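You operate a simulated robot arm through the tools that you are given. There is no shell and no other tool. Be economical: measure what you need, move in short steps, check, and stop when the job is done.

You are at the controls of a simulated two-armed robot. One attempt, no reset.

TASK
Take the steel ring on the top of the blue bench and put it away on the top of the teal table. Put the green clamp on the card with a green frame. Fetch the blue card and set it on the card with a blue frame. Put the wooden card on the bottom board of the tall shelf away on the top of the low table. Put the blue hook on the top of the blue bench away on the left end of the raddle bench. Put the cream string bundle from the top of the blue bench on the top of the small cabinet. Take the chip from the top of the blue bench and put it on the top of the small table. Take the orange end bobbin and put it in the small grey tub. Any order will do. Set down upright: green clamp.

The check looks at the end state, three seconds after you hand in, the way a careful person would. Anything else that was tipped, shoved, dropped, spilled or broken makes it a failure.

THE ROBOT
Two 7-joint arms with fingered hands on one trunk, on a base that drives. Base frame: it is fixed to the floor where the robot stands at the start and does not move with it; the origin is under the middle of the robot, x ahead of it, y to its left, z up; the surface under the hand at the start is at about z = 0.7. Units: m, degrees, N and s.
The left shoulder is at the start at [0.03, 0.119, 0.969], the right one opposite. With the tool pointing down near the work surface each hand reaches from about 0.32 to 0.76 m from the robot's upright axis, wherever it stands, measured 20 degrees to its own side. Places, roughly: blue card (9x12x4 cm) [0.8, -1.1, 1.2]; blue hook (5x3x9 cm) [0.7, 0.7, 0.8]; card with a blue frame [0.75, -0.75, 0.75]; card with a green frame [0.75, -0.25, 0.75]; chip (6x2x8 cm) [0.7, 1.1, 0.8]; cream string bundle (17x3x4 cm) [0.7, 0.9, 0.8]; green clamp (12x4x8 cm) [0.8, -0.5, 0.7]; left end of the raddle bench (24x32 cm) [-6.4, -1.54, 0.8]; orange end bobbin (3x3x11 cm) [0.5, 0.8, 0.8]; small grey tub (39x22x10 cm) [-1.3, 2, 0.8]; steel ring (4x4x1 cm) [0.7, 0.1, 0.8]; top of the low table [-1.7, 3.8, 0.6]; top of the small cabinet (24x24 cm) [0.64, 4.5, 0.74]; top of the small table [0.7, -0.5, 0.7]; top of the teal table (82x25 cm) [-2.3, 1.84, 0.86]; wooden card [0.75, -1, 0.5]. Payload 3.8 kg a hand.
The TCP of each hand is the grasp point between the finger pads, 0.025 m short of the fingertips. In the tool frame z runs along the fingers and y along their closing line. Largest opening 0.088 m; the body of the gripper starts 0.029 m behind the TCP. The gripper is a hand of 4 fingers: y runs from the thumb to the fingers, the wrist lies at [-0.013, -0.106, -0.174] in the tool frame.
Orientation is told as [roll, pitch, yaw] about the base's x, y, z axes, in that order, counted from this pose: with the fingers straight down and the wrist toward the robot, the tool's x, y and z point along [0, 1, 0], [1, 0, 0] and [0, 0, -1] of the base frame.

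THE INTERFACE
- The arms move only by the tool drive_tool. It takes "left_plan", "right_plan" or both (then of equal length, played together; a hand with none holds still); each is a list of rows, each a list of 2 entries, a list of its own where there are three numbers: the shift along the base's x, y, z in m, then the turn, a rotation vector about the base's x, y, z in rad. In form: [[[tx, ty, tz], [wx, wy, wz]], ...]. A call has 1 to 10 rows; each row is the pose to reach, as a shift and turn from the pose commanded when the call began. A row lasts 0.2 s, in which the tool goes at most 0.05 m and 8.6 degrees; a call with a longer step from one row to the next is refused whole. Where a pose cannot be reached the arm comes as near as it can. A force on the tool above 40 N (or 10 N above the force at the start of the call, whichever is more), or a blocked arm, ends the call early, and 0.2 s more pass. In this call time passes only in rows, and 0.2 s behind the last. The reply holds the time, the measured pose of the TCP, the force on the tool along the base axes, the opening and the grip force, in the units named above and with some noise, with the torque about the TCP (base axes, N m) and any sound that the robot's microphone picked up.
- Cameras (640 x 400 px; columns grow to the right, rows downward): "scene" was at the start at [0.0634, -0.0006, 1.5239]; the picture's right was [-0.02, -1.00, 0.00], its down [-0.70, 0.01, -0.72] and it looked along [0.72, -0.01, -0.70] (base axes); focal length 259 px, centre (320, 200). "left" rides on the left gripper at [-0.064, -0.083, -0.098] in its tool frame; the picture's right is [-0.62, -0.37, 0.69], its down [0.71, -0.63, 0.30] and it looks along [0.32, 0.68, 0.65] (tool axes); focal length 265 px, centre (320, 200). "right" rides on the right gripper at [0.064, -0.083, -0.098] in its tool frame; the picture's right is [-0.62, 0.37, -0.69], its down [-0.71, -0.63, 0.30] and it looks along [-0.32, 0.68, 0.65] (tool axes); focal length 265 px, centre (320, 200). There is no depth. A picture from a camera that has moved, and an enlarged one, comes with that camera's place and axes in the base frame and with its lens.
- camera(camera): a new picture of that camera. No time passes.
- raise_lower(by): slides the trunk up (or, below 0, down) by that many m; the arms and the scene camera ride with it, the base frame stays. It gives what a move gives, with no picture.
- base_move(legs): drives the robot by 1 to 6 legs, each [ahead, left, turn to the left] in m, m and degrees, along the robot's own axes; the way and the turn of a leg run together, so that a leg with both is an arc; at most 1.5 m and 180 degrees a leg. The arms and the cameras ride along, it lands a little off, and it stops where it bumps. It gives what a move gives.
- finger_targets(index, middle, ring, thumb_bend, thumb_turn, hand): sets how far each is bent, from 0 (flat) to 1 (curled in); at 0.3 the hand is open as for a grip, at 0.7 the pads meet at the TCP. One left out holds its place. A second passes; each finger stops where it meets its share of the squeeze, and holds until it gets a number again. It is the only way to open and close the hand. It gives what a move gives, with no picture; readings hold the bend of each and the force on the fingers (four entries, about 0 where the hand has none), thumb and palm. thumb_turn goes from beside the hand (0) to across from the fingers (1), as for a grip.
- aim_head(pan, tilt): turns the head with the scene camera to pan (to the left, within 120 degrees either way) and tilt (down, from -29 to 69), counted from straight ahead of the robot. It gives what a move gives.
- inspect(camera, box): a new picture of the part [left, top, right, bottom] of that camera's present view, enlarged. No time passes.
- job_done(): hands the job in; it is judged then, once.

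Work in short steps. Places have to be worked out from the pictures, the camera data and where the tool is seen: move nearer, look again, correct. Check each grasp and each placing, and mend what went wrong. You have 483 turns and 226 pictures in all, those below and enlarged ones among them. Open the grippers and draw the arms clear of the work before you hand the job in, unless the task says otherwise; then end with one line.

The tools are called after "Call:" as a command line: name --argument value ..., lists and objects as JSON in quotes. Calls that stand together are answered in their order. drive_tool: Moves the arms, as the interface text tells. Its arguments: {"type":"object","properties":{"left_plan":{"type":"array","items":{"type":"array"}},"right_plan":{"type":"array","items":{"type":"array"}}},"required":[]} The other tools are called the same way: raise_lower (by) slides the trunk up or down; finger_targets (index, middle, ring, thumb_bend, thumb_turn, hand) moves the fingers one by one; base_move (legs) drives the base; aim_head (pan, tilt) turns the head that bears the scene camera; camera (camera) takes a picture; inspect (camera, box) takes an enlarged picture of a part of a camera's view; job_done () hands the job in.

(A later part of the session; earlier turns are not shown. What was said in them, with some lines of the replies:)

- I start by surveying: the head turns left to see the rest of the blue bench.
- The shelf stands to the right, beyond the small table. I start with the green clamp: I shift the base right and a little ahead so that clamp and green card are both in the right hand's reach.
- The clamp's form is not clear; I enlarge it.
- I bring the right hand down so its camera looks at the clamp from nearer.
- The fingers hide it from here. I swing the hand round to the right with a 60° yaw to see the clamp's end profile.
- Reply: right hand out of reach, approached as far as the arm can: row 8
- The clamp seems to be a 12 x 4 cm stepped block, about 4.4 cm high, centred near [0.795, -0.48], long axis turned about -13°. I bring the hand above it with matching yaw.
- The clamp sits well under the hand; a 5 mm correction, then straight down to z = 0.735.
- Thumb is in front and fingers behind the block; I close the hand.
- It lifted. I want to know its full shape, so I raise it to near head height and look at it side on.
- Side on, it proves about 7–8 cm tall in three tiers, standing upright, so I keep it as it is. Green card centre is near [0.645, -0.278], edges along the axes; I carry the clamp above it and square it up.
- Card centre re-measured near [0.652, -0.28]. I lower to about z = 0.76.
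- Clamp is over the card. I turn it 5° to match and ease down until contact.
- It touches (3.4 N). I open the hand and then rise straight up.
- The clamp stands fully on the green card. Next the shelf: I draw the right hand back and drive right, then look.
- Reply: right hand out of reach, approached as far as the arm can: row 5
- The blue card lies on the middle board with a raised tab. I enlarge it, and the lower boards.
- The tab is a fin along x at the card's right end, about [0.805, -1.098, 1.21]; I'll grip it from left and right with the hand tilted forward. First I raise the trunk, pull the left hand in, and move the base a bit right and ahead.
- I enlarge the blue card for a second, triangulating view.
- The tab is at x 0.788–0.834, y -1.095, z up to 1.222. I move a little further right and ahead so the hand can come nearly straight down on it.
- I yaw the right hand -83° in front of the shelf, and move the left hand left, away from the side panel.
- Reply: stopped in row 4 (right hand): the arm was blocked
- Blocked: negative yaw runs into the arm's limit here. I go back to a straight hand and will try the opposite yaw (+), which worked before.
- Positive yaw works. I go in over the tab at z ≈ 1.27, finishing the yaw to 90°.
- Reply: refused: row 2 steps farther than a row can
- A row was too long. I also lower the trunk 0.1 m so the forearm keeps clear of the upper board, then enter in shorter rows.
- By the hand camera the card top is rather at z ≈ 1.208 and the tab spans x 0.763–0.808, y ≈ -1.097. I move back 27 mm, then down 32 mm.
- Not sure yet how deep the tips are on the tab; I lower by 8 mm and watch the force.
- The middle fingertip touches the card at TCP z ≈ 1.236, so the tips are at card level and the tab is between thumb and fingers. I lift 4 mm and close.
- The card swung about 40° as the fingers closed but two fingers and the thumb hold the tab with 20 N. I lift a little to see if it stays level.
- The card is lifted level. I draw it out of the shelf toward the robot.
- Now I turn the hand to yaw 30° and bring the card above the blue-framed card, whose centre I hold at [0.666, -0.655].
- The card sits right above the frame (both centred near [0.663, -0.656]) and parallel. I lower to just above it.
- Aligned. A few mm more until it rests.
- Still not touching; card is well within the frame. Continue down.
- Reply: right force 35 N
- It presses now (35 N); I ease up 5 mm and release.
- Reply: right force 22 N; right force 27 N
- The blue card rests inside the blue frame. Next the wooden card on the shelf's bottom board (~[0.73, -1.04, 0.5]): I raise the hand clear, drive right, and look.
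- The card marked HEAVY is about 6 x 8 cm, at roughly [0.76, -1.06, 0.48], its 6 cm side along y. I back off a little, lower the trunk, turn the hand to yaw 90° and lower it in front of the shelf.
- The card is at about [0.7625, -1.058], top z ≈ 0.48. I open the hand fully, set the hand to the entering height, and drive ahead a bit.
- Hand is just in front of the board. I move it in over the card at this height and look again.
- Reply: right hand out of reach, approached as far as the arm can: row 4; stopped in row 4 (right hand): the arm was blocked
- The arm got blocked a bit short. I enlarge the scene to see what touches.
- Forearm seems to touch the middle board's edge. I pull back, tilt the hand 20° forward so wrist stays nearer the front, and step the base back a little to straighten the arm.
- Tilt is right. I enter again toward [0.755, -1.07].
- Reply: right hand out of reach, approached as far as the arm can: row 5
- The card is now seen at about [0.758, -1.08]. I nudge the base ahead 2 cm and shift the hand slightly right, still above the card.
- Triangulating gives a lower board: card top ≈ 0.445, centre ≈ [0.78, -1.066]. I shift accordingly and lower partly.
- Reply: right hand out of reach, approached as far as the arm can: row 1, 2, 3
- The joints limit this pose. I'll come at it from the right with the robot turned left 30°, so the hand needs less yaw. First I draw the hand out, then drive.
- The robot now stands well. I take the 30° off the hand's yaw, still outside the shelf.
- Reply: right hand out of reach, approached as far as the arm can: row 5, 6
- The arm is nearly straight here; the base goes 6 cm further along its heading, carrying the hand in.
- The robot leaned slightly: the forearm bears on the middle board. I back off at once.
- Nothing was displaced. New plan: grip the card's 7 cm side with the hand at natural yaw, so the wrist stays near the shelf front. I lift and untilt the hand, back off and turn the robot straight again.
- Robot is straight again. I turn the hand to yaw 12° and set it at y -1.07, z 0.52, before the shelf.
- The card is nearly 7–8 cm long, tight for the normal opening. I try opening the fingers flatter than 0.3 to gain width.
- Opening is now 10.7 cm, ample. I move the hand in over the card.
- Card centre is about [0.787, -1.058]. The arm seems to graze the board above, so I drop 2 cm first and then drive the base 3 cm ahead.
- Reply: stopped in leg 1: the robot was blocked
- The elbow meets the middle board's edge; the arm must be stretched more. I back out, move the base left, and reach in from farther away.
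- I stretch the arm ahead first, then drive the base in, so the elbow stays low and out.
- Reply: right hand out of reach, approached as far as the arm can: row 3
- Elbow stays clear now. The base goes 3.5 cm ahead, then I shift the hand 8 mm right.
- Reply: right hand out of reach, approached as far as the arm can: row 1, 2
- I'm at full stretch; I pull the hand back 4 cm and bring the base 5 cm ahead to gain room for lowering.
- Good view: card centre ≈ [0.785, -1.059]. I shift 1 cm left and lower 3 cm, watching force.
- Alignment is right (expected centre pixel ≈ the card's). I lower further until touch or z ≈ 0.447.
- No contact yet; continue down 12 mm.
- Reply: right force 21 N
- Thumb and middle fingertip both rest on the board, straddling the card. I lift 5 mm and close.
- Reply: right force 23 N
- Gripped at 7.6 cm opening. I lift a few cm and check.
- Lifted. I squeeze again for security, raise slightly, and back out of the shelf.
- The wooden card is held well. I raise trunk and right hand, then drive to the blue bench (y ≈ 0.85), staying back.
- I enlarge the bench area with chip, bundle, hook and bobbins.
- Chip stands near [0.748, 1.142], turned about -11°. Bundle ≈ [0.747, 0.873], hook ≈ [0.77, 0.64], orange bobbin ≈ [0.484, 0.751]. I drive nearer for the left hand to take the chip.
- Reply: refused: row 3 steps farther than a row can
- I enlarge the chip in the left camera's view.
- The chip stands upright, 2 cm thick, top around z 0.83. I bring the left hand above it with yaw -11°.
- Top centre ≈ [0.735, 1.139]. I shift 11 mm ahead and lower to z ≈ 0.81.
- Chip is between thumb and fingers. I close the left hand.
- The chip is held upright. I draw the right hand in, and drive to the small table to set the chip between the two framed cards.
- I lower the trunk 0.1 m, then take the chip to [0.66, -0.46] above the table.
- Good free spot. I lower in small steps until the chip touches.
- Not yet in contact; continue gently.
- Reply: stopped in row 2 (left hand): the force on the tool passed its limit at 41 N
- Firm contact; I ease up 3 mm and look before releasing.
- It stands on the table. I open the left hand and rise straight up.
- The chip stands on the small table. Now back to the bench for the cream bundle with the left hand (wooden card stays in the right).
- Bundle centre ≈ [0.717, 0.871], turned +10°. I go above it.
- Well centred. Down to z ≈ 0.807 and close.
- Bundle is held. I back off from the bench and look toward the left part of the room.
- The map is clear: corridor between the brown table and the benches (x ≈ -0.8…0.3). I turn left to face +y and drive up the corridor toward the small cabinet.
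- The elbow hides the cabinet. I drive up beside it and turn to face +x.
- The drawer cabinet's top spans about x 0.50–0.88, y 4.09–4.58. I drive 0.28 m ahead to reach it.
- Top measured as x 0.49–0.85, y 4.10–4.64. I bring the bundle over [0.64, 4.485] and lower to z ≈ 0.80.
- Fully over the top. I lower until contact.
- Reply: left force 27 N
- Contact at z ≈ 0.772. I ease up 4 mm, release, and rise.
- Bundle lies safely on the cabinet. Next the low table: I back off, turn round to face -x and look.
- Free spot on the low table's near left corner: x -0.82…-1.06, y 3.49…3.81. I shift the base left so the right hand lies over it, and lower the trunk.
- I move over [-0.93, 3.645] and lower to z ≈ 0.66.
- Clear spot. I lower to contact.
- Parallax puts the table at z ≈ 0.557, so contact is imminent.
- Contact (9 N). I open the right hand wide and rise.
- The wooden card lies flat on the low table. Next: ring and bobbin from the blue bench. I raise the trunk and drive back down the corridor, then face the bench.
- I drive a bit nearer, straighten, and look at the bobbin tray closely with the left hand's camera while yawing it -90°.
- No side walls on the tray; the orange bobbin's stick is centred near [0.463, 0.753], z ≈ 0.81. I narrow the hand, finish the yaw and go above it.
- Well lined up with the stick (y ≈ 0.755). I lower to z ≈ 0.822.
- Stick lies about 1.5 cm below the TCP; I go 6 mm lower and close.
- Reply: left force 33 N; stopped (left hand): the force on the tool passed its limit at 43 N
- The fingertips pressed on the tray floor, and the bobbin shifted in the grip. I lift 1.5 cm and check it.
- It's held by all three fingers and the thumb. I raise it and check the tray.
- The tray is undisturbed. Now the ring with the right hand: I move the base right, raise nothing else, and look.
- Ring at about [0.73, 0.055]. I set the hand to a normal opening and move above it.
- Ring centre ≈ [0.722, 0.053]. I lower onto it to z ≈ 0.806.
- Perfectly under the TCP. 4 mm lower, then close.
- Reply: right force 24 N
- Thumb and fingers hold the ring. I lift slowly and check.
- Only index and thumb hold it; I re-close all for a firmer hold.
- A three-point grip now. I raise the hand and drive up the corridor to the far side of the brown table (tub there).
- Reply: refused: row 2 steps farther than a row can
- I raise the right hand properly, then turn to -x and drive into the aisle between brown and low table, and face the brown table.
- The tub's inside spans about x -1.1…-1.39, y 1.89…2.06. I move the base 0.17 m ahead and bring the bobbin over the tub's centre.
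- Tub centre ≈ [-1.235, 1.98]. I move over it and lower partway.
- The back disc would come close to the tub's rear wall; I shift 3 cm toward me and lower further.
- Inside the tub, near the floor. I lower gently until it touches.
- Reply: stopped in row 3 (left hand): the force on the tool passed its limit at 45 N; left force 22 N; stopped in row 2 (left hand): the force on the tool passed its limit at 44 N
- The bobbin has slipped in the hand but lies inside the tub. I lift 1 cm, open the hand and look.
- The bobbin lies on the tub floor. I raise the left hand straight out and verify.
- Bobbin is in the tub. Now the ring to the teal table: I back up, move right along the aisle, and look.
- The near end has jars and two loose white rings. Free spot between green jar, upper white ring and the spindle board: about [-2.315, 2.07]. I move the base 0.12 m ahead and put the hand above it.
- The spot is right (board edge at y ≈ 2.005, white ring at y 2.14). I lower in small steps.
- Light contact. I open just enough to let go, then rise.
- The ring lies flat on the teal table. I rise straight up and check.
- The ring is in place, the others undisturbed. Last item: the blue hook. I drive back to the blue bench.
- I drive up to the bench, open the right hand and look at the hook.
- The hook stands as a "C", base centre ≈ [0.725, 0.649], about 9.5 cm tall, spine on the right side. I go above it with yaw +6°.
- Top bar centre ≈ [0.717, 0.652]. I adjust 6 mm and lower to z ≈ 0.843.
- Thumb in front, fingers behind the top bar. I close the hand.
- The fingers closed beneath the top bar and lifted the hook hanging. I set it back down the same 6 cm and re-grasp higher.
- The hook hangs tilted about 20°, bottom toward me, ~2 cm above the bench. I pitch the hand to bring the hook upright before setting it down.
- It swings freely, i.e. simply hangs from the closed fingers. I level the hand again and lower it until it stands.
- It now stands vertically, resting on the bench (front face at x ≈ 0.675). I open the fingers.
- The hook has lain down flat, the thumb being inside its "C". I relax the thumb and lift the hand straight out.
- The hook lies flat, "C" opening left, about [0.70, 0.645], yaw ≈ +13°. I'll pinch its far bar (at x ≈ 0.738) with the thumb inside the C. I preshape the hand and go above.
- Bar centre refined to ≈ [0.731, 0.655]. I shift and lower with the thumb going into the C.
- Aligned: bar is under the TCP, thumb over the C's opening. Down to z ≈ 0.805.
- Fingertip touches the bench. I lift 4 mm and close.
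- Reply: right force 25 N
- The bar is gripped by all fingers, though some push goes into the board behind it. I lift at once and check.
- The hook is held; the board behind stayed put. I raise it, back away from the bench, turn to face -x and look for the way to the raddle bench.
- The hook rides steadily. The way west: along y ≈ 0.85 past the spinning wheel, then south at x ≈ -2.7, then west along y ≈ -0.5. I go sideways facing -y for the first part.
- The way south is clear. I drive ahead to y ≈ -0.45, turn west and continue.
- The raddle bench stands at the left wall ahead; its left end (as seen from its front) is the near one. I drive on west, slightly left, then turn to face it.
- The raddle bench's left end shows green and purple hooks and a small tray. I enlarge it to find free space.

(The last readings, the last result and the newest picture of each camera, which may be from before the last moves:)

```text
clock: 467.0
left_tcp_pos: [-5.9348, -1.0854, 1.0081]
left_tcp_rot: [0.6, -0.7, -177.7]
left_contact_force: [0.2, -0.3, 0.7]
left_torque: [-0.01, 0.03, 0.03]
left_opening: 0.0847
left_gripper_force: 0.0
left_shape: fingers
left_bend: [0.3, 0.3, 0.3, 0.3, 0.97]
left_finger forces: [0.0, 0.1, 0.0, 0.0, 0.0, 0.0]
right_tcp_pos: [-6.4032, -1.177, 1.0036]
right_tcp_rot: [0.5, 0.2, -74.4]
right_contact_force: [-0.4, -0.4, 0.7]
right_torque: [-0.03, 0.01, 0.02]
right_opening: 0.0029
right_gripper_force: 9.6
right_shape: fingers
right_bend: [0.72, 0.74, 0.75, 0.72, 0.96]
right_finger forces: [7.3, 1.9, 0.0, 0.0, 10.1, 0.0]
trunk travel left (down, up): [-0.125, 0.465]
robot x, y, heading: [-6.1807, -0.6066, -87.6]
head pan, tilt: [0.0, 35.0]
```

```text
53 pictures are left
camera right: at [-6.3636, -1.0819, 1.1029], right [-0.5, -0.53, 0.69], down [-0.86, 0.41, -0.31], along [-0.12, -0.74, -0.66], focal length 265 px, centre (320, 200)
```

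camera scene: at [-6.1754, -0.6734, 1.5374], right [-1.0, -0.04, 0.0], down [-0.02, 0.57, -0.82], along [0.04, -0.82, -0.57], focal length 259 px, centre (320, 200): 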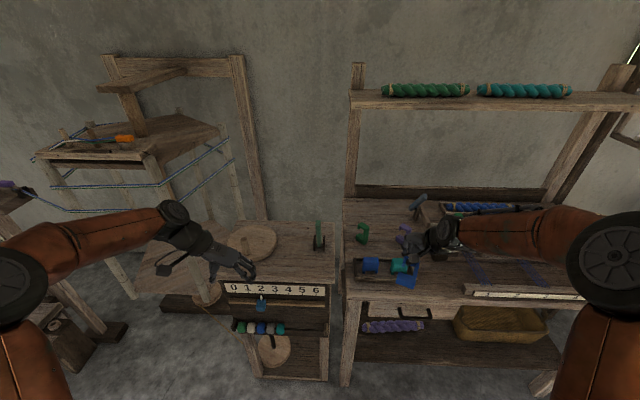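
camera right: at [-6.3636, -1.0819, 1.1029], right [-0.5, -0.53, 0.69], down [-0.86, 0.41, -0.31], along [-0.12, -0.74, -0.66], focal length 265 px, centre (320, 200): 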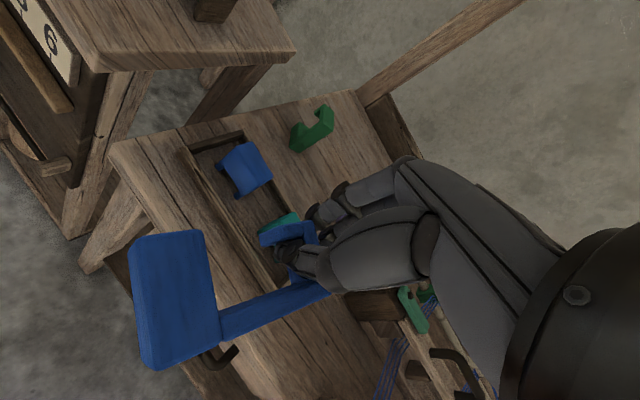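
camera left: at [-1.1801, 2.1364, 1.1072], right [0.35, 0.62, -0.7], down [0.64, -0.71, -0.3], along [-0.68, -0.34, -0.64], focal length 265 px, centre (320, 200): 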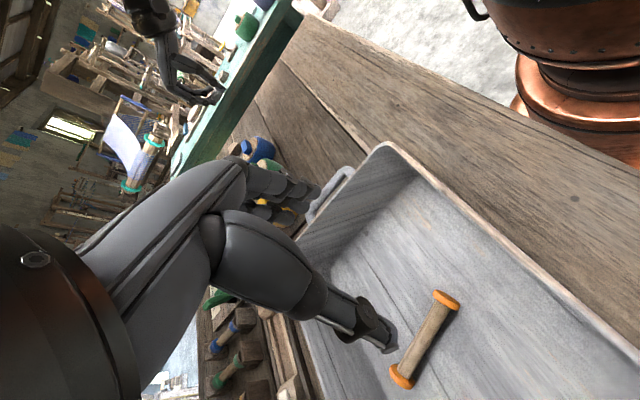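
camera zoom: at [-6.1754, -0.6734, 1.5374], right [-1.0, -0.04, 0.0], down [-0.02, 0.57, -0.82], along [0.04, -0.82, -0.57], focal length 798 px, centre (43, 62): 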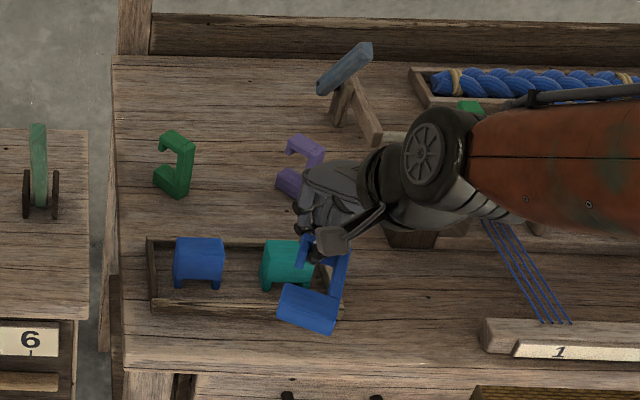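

The hook is held nearly flat, bottom bar toward me. I'll lay it between the green and purple hooks near [-6.39, -1.46]. I move the base ahead 0.24 m and turn the hand 21° so the hook's axis points straight.

Call:
base_move --legs '[[0.24, 0, -2]]'

Call:
drive_tool --right_plan '[[[0, 0, 0], [0, 0, 0.1]], [[0, 0, 0], [0, 0, 0.2]], [[0, 0, 0], [0, 0, 0.3]], [[0, 0, 0], [0, 0, 0.4]]]'

Call:
camera --camera "right"

Call:
inspect --camera "scene" --box '[320, 190, 480, 340]'

```text
clock: 468.8
left_tcp_pos: [-5.9467, -1.3371, 1.0067]
left_tcp_rot: [0.6, -0.7, -179.7]
left_contact_force: [0.2, -0.7, -0.5]
left_torque: [-0.02, -0.01, -0.01]
left_opening: 0.0844
left_gripper_force: 0.1
left_shape: fingers
left_bend: [0.3, 0.3, 0.3, 0.3, 0.97]
left_finger forces: [0.0, 0.0, 0.0, 0.0, 0.1, 0.1]
right_tcp_pos: [-6.4166, -1.4124, 1.0034]
right_tcp_rot: [0.4, 0.2, -76.3]
right_contact_force: [0.6, 0.8, -1.6]
right_torque: [0.01, 0.01, 0.0]
right_opening: 0.0031
right_gripper_force: 9.9
right_shape: fingers
right_bend: [0.72, 0.74, 0.75, 0.72, 0.96]
right_finger forces: [7.4, 1.8, 0.0, 0.0, 10.2, 0.0]
trunk travel left (down, up): [-0.125, 0.465]
robot x, y, heading: [-6.1735, -0.8474, -89.6]
head pan, tilt: [0.0, 35.0]
```

```text
clock: 469.8
left_tcp_pos: [-5.9469, -1.3358, 1.008]
left_tcp_rot: [0.7, -0.7, -179.9]
left_contact_force: [0.8, -1.3, -0.2]
left_torque: [0.0, -0.01, 0.04]
left_opening: 0.0844
left_gripper_force: 0.0
left_shape: fingers
left_bend: [0.3, 0.3, 0.3, 0.3, 0.97]
left_finger forces: [0.0, 0.0, 0.1, 0.0, 0.0, 0.0]
right_tcp_pos: [-6.4172, -1.4108, 1.0019]
right_tcp_rot: [0.5, 0.1, -53.4]
right_contact_force: [-0.3, 0.4, -1.4]
right_torque: [0.02, 0.01, 0.01]
right_opening: 0.0028
right_gripper_force: 9.6
right_shape: fingers
right_bend: [0.72, 0.74, 0.75, 0.72, 0.95]
right_finger forces: [7.6, 1.8, 0.0, 0.1, 10.5, 0.1]
trunk travel left (down, up): [-0.125, 0.465]
robot x, y, heading: [-6.1708, -0.8479, -89.7]
head pan, tilt: [0.0, 35.0]
```

```text
52 pictures are left
camera right: at [-6.4158, -1.3069, 1.1028], right [-0.28, -0.67, 0.69], down [-0.95, 0.08, -0.31], along [0.15, -0.74, -0.66], focal length 265 px, centre (320, 200)
```

right: 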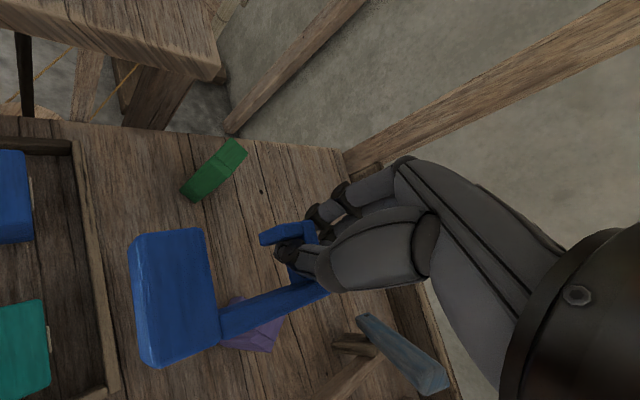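

```text
2.67 times, centred on (400, 265) of scene
camera zoom: at [-6.1722, -0.9147, 1.5374], right [-1.0, -0.01, 0.0], down [0.0, 0.57, -0.82], along [0.01, -0.82, -0.57], focal length 691 px, centre (107, 27)
```

zoom: 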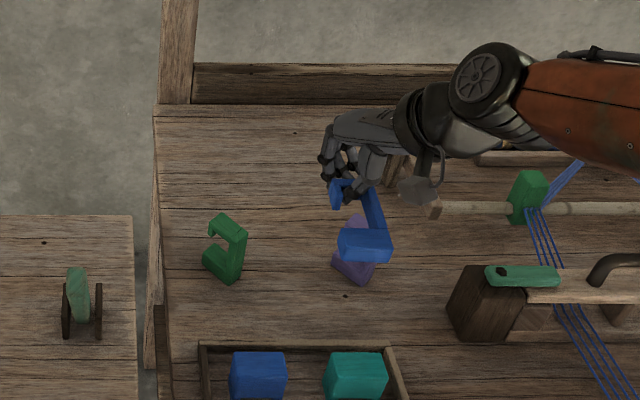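

Gap between the hooks: x -6.33…-6.445, and free board behind them. I go above [-6.388, -1.545] at z 0.96.

Call:
drive_tool --right_plan '[[[0.007, -0.033, 0], [0, 0, 0]], [[0.015, -0.066, -0.01], [0, 0, 0]], [[0.022, -0.1, -0.02], [0, 0, 0]], [[0.029, -0.134, -0.04], [0, 0, 0]]]'

Call:
camera --camera "right"

Call:
inspect --camera "scene" --box '[320, 190, 480, 340]'

```text
clock: 470.8
left_tcp_pos: [-5.9461, -1.3358, 1.0081]
left_tcp_rot: [0.7, -0.7, -179.8]
left_contact_force: [0.5, 0.5, -0.5]
left_torque: [0.05, -0.01, 0.01]
left_opening: 0.0846
left_gripper_force: 0.1
left_shape: fingers
left_bend: [0.3, 0.3, 0.3, 0.3, 0.97]
left_finger forces: [0.2, 0.0, 0.1, 0.0, 0.0, 0.0]
right_tcp_pos: [-6.3861, -1.5464, 0.9602]
right_tcp_rot: [0.7, 0.3, -53.4]
right_contact_force: [-1.3, -0.5, -0.5]
right_torque: [0.01, -0.01, -0.02]
right_opening: 0.0028
right_gripper_force: 10.1
right_shape: fingers
right_bend: [0.72, 0.74, 0.75, 0.72, 0.95]
right_finger forces: [7.5, 1.8, 0.0, 0.0, 10.6, 0.0]
trunk travel left (down, up): [-0.125, 0.465]
robot x, y, heading: [-6.1741, -0.8452, -89.3]
head pan, tilt: [0.0, 35.0]
```

```text
50 pictures are left
camera right: at [-6.3844, -1.4431, 1.0608], right [-0.28, -0.67, 0.68], down [-0.95, 0.08, -0.31], along [0.15, -0.74, -0.66], focal length 265 px, centre (320, 200)
```

right: 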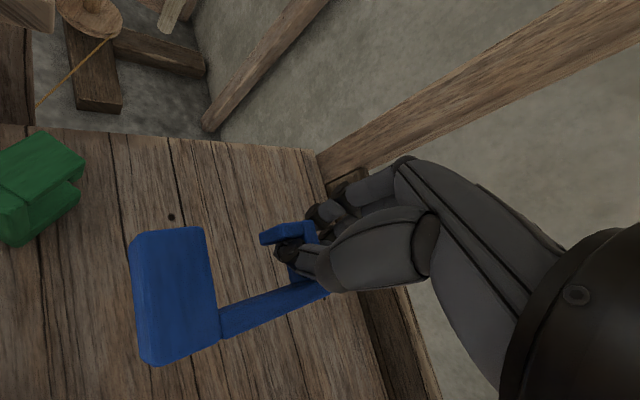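

```text
2.67 times, centred on (400, 265) of scene
camera zoom: at [-6.1715, -0.9159, 1.5373], right [-1.0, -0.01, 0.0], down [0.0, 0.57, -0.82], along [0.01, -0.82, -0.57], focal length 691 px, centre (107, 27)
```

zoom: 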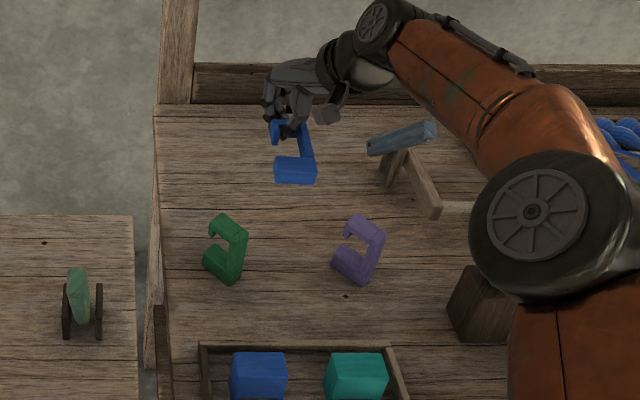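

Clear space there. I lower toward the board.

Call:
drive_tool --right_plan '[[[0, 0, -0.03], [0, 0, 0]], [[0, 0, -0.06], [0, 0, 0]], [[0, 0, -0.085], [0, 0, 0]], [[0, 0, -0.1], [0, 0, 0]]]'

Call:
camera --camera "right"

```text
clock: 471.8
left_tcp_pos: [-5.9455, -1.3356, 1.0086]
left_tcp_rot: [0.6, -0.8, -179.8]
left_contact_force: [0.3, 0.5, -0.6]
left_torque: [-0.01, -0.06, 0.01]
left_opening: 0.0844
left_gripper_force: 0.1
left_shape: fingers
left_bend: [0.3, 0.3, 0.3, 0.3, 0.97]
left_finger forces: [0.0, 0.1, 0.1, 0.0, 0.0, 0.0]
right_tcp_pos: [-6.3876, -1.547, 0.8642]
right_tcp_rot: [0.5, 0.0, -53.4]
right_contact_force: [-0.3, -0.9, 0.2]
right_torque: [-0.02, 0.02, -0.01]
right_opening: 0.0026
right_gripper_force: 10.1
right_shape: fingers
right_bend: [0.72, 0.74, 0.75, 0.72, 0.95]
right_finger forces: [7.6, 1.9, 0.0, 0.1, 10.6, 0.0]
trunk travel left (down, up): [-0.125, 0.465]
robot x, y, heading: [-6.1729, -0.8467, -89.6]
head pan, tilt: [0.0, 35.0]
```

```text
48 pictures are left
camera right: at [-6.3863, -1.4421, 0.9642], right [-0.28, -0.67, 0.69], down [-0.95, 0.08, -0.31], along [0.15, -0.74, -0.66], focal length 265 px, centre (320, 200)
```

right: 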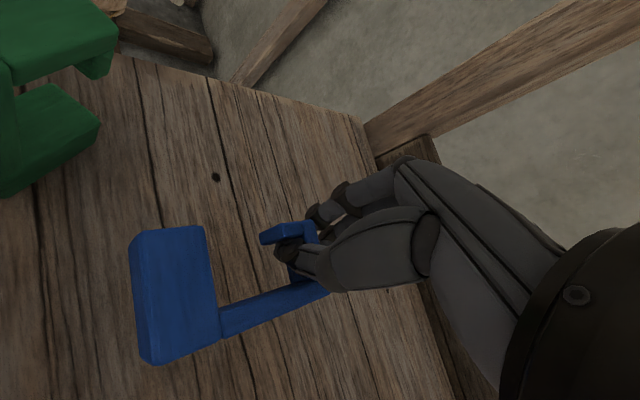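

Bench top ≈ 0.796, so contact is due near z 0.83. I lower in small steps.

Call:
drive_tool --right_plan '[[[0, 0, -0.01], [0, 0, 0]], [[0, 0, -0.018], [0, 0, 0]], [[0, 0, -0.024], [0, 0, 0]]]'

Call:
drive_tool --right_plan '[[[0, 0, -0.003], [0, 0, 0]], [[0, 0, -0.006], [0, 0, 0]]]'

Call:
camera --camera "right"

```text
clock: 472.6
left_tcp_pos: [-5.9462, -1.3354, 1.0087]
left_tcp_rot: [0.7, -0.8, -179.8]
left_contact_force: [0.3, -0.3, -0.7]
left_torque: [0.0, 0.02, -0.01]
left_opening: 0.0845
left_gripper_force: 0.1
left_shape: fingers
left_bend: [0.3, 0.3, 0.3, 0.3, 0.97]
left_finger forces: [0.0, 0.0, 0.0, 0.0, 0.0, 0.2]
right_tcp_pos: [-6.3875, -1.5443, 0.8381]
right_tcp_rot: [0.5, 0.2, -53.4]
right_contact_force: [-0.3, 0.6, -0.9]
right_torque: [0.0, -0.02, 0.0]
right_opening: 0.0028
right_gripper_force: 10.2
right_shape: fingers
right_bend: [0.72, 0.74, 0.75, 0.72, 0.95]
right_finger forces: [7.6, 1.8, 0.0, 0.0, 10.7, 0.0]
trunk travel left (down, up): [-0.125, 0.465]
robot x, y, heading: [-6.1757, -0.8461, -89.3]
head pan, tilt: [0.0, 35.0]
```

```text
clock: 473.2
left_tcp_pos: [-5.9461, -1.3349, 1.0075]
left_tcp_rot: [0.7, -0.7, -179.8]
left_contact_force: [-0.7, -0.1, -0.3]
left_torque: [-0.05, -0.04, 0.0]
left_opening: 0.0847
left_gripper_force: 0.1
left_shape: fingers
left_bend: [0.3, 0.3, 0.3, 0.3, 0.97]
left_finger forces: [0.0, 0.1, 0.0, 0.0, 0.0, 0.0]
right_tcp_pos: [-6.3891, -1.5454, 0.8318]
right_tcp_rot: [0.4, 0.1, -53.4]
right_contact_force: [0.3, 0.1, -1.2]
right_torque: [0.01, 0.0, 0.0]
right_opening: 0.0025
right_gripper_force: 9.8
right_shape: fingers
right_bend: [0.72, 0.74, 0.75, 0.72, 0.95]
right_finger forces: [7.6, 1.8, 0.0, 0.0, 10.7, 0.1]
trunk travel left (down, up): [-0.125, 0.465]
robot x, y, heading: [-6.1761, -0.8466, -89.4]
head pan, tilt: [0.0, 35.0]
```

```text
47 pictures are left
camera right: at [-6.3871, -1.4421, 0.9321], right [-0.28, -0.67, 0.69], down [-0.95, 0.08, -0.31], along [0.15, -0.74, -0.66], focal length 265 px, centre (320, 200)
```

right: 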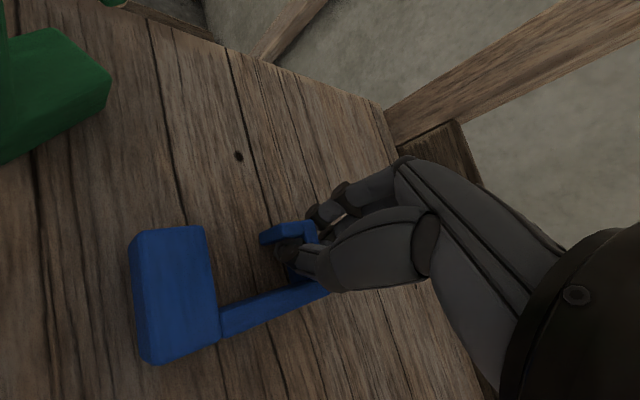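

Call:
drive_tool --right_plan '[[[0, 0, -0.003], [0, 0, 0]], [[0, 0, -0.006], [0, 0, 0]]]'

Call:
drive_tool --right_plan '[[[0, 0, -0.003], [0, 0, 0]], [[0, 0, -0.006], [0, 0, 0]]]'

```text
clock: 473.8
left_tcp_pos: [-5.9467, -1.3354, 1.0091]
left_tcp_rot: [0.6, -0.8, -179.8]
left_contact_force: [-0.2, 0.4, -0.2]
left_torque: [0.0, -0.04, -0.01]
left_opening: 0.0843
left_gripper_force: 0.1
left_shape: fingers
left_bend: [0.3, 0.3, 0.3, 0.3, 0.97]
left_finger forces: [0.0, 0.0, 0.0, 0.1, 0.1, 0.0]
right_tcp_pos: [-6.3885, -1.5461, 0.8291]
right_tcp_rot: [0.4, 0.0, -53.3]
right_contact_force: [-0.2, -0.3, 5.5]
right_torque: [0.0, 0.0, 0.0]
right_opening: 0.0023
right_gripper_force: 10.8
right_shape: fingers
right_bend: [0.72, 0.74, 0.75, 0.72, 0.95]
right_finger forces: [7.6, 2.7, 0.0, 0.1, 12.1, 0.0]
trunk travel left (down, up): [-0.125, 0.465]
robot x, y, heading: [-6.1743, -0.8446, -89.6]
head pan, tilt: [0.0, 35.0]
```

```text
clock: 474.4
left_tcp_pos: [-5.9463, -1.3332, 1.0104]
left_tcp_rot: [0.8, -0.7, -179.8]
left_contact_force: [0.2, 0.6, -0.5]
left_torque: [0.0, -0.01, 0.0]
left_opening: 0.0846
left_gripper_force: 0.0
left_shape: fingers
left_bend: [0.3, 0.3, 0.3, 0.3, 0.97]
left_finger forces: [0.0, 0.1, 0.0, 0.0, 0.0, 0.1]
right_tcp_pos: [-6.389, -1.5442, 0.8273]
right_tcp_rot: [0.2, -0.3, -53.6]
right_contact_force: [-3.0, -3.9, 22.9]
right_torque: [-0.05, -0.11, 0.0]
right_opening: 0.0018
right_gripper_force: 16.7
right_shape: fingers
right_bend: [0.72, 0.74, 0.75, 0.74, 0.95]
right_finger forces: [12.7, 5.4, 0.0, 0.0, 15.8, 0.0]
trunk travel left (down, up): [-0.125, 0.465]
robot x, y, heading: [-6.1716, -0.8471, -89.7]
head pan, tilt: [0.0, 35.0]
```

Contact. I ease up 4 mm, then open only a little (thumb is inside the C).

Call:
drive_tool --right_plan '[[[0, 0, 0.005], [0, 0, 0]]]'

Call:
finger_targets --hand "right" --index 0.52 --middle 0.52 --ring 0.52 --thumb_bend 0.55

Call:
camera --camera "right"

```text
clock: 474.8
left_tcp_pos: [-5.9468, -1.3342, 1.0085]
left_tcp_rot: [0.8, -0.6, -179.8]
left_contact_force: [0.2, 0.9, 0.0]
left_torque: [-0.02, 0.01, 0.0]
left_opening: 0.0845
left_gripper_force: 0.0
left_shape: fingers
left_bend: [0.3, 0.3, 0.3, 0.3, 0.97]
left_finger forces: [0.0, 0.0, 0.0, 0.0, 0.0, 0.1]
right_tcp_pos: [-6.3878, -1.5439, 0.8264]
right_tcp_rot: [0.5, 0.2, -53.4]
right_contact_force: [-2.6, -4.4, 12.0]
right_torque: [-0.08, -0.02, -0.02]
right_opening: 0.0023
right_gripper_force: 14.4
right_shape: fingers
right_bend: [0.71, 0.74, 0.75, 0.74, 0.95]
right_finger forces: [12.0, 3.8, 0.0, 0.1, 13.8, 0.0]
trunk travel left (down, up): [-0.125, 0.465]
robot x, y, heading: [-6.1729, -0.8459, -89.7]
head pan, tilt: [0.0, 35.0]
```

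```text
clock: 475.8
left_tcp_pos: [-5.947, -1.3338, 1.0088]
left_tcp_rot: [0.8, -0.6, -179.8]
left_contact_force: [0.1, -0.4, -0.3]
left_torque: [0.02, -0.01, 0.02]
left_opening: 0.0844
left_gripper_force: 0.2
left_shape: fingers
left_bend: [0.3, 0.3, 0.3, 0.3, 0.97]
left_finger forces: [0.0, 0.0, 0.0, 0.0, 0.0, 0.0]
right_tcp_pos: [-6.3882, -1.5434, 0.8272]
right_tcp_rot: [0.4, 0.1, -53.4]
right_contact_force: [-2.7, 5.2, 13.9]
right_torque: [-0.07, -0.12, 0.02]
right_opening: 0.0255
right_gripper_force: 7.4
right_shape: fingers
right_bend: [0.59, 0.55, 0.52, 0.55, 0.97]
right_finger forces: [9.1, 4.7, 0.1, 0.0, 0.1, 0.1]
trunk travel left (down, up): [-0.125, 0.465]
robot x, y, heading: [-6.172, -0.8467, -89.8]
head pan, tilt: [0.0, 35.0]
```

```text
46 pictures are left
camera right: at [-6.3865, -1.4397, 0.9273], right [-0.28, -0.67, 0.69], down [-0.95, 0.08, -0.31], along [0.15, -0.74, -0.66], focal length 265 px, centre (320, 200)
```

right: 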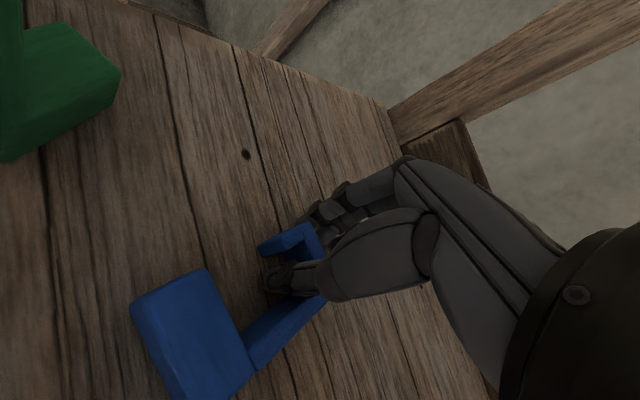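

The hook lies flat; thumb and fingers are off it. I lift the hand straight up and check.

Call:
drive_tool --right_plan '[[[0, 0, 0.01], [0, 0, 0]], [[0, 0, 0.03], [0, 0, 0]], [[0, 0, 0.07], [0, 0, 0]], [[0, 0, 0.11], [0, 0, 0]], [[0, 0.02, 0.15], [0, 0, 0]]]'

Call:
camera --camera "right"

Call:
inspect --camera "scene" --box '[320, 190, 480, 340]'

```text
clock: 477.0
left_tcp_pos: [-5.9463, -1.3338, 1.0088]
left_tcp_rot: [0.7, -0.7, -179.7]
left_contact_force: [0.6, 0.1, -0.5]
left_torque: [-0.01, 0.04, -0.02]
left_opening: 0.0843
left_gripper_force: 0.0
left_shape: fingers
left_bend: [0.3, 0.3, 0.3, 0.3, 0.97]
left_finger forces: [0.1, 0.0, 0.0, 0.0, 0.0, 0.0]
right_tcp_pos: [-6.3894, -1.5226, 0.9759]
right_tcp_rot: [0.5, 0.2, -53.4]
right_contact_force: [0.4, 0.7, 0.9]
right_torque: [0.0, 0.01, 0.0]
right_opening: 0.0338
right_gripper_force: 0.0
right_shape: fingers
right_bend: [0.52, 0.52, 0.52, 0.55, 0.97]
right_finger forces: [0.0, 0.0, 0.1, 0.0, 0.0, 0.0]
trunk travel left (down, up): [-0.125, 0.465]
robot x, y, heading: [-6.1725, -0.8457, -89.9]
head pan, tilt: [0.0, 35.0]
```

```text
45 pictures are left
camera right: at [-6.3871, -1.4183, 1.076], right [-0.28, -0.67, 0.69], down [-0.95, 0.08, -0.31], along [0.15, -0.74, -0.66], focal length 265 px, centre (320, 200)
```

right: 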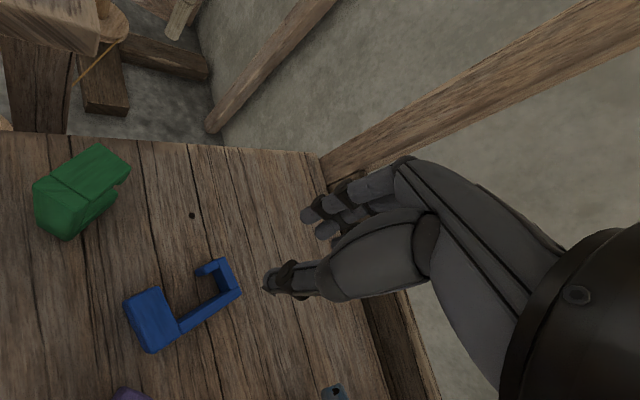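

```text
2.67 times, centred on (400, 265) of scene
camera zoom: at [-6.1719, -0.913, 1.5375], right [-1.0, -0.01, 0.0], down [0.0, 0.57, -0.82], along [0.01, -0.82, -0.57], focal length 691 px, centre (107, 27)
```

zoom: 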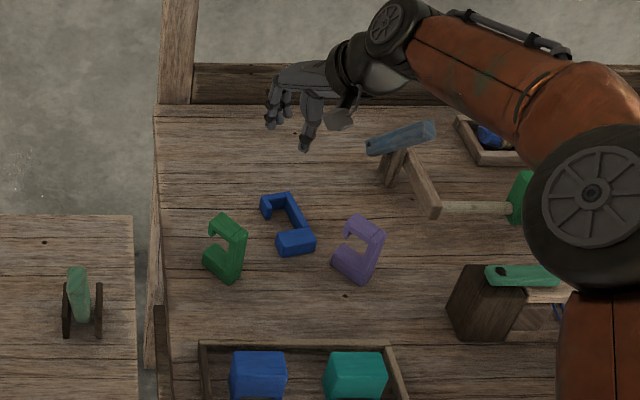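

The blue hook lies on the raddle bench's left end, neighbours undisturbed. I back away, open the hand and finish.

Call:
drive_tool --right_plan '[[[0, 0.03, 0.03], [0, 0, 0]], [[0, 0.07, 0.05], [0, 0, 0]], [[0, 0.11, 0.06], [0, 0, 0]]]'

Call:
base_move --legs '[[-0.3, 0, 0]]'

Call:
finger_targets --hand "right" --index 0.3 --middle 0.3 --ring 0.3 --thumb_bend 0.3

Call:
camera --camera "scene"

```text
clock: 477.8
left_tcp_pos: [-5.9463, -1.3345, 1.0091]
left_tcp_rot: [0.9, -0.8, -179.6]
left_contact_force: [0.7, 0.0, -0.4]
left_torque: [-0.01, -0.02, -0.02]
left_opening: 0.0846
left_gripper_force: 0.1
left_shape: fingers
left_bend: [0.3, 0.3, 0.3, 0.3, 0.97]
left_finger forces: [0.0, 0.1, 0.1, 0.0, 0.0, 0.1]
right_tcp_pos: [-6.3885, -1.4104, 1.0362]
right_tcp_rot: [0.5, 0.2, -53.4]
right_contact_force: [-0.5, 0.0, -0.7]
right_torque: [-0.01, 0.0, -0.01]
right_opening: 0.0337
right_gripper_force: 0.1
right_shape: fingers
right_bend: [0.52, 0.52, 0.52, 0.55, 0.97]
right_finger forces: [0.0, 0.0, 0.0, 0.0, 0.0, 0.0]
trunk travel left (down, up): [-0.125, 0.465]
robot x, y, heading: [-6.1738, -0.845, -89.6]
head pan, tilt: [0.0, 35.0]
```

```text
clock: 479.9
left_tcp_pos: [-5.9477, -1.0256, 1.0097]
left_tcp_rot: [0.9, -0.7, -179.6]
left_contact_force: [0.6, 0.3, -0.1]
left_torque: [-0.01, 0.03, -0.02]
left_opening: 0.0846
left_gripper_force: 0.1
left_shape: fingers
left_bend: [0.3, 0.3, 0.3, 0.3, 0.97]
left_finger forces: [0.0, 0.1, 0.1, 0.1, 0.0, 0.0]
right_tcp_pos: [-6.3903, -1.1041, 1.0365]
right_tcp_rot: [0.5, 0.1, -53.3]
right_contact_force: [0.2, 0.5, -0.7]
right_torque: [-0.04, 0.01, 0.03]
right_opening: 0.0336
right_gripper_force: 0.1
right_shape: fingers
right_bend: [0.52, 0.52, 0.52, 0.55, 0.97]
right_finger forces: [0.1, 0.0, 0.1, 0.1, 0.1, 0.1]
trunk travel left (down, up): [-0.125, 0.465]
robot x, y, heading: [-6.1723, -0.5388, -89.7]
head pan, tilt: [0.0, 35.0]
```

```text
clock: 480.9
left_tcp_pos: [-5.9478, -1.025, 1.0079]
left_tcp_rot: [0.7, -0.7, -179.6]
left_contact_force: [-1.1, 0.5, 0.0]
left_torque: [0.0, 0.0, 0.02]
left_opening: 0.0841
left_gripper_force: 0.1
left_shape: fingers
left_bend: [0.3, 0.3, 0.3, 0.3, 0.97]
left_finger forces: [0.0, 0.0, 0.0, 0.1, 0.0, 0.0]
right_tcp_pos: [-6.3905, -1.1037, 1.0353]
right_tcp_rot: [0.5, 0.2, -53.3]
right_contact_force: [-0.6, -0.7, -0.1]
right_torque: [0.0, -0.02, 0.02]
right_opening: 0.0847
right_gripper_force: 0.0
right_shape: fingers
right_bend: [0.3, 0.3, 0.3, 0.3, 0.97]
right_finger forces: [0.0, 0.1, 0.1, 0.0, 0.1, 0.0]
trunk travel left (down, up): [-0.125, 0.465]
robot x, y, heading: [-6.1754, -0.5367, -89.5]
head pan, tilt: [0.0, 35.0]
```

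```text
43 pictures are left
camera scene: at [-6.1743, -0.606, 1.5374], right [-1.0, -0.01, 0.0], down [-0.01, 0.57, -0.82], along [0.01, -0.82, -0.57], focal length 259 px, centre (320, 200)
```

scene: 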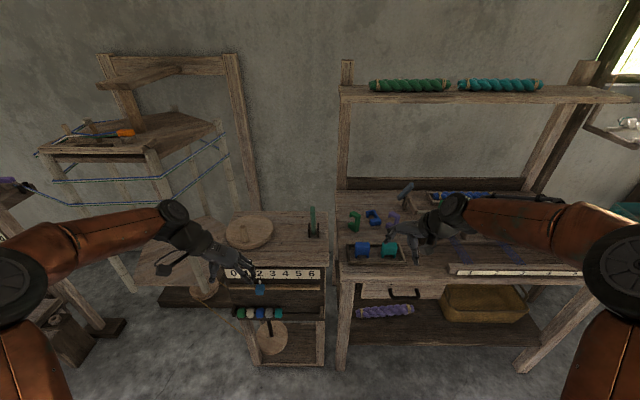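

All eight items are placed and seen in place; both hands are open and clear, so I hand in.

Call:
job_done

```text
The job is handed in.
```

I placed all eight items as told and handed the job in; the green clamp stands upright, while the blue hook, which was standing on the bench, now lies flat.
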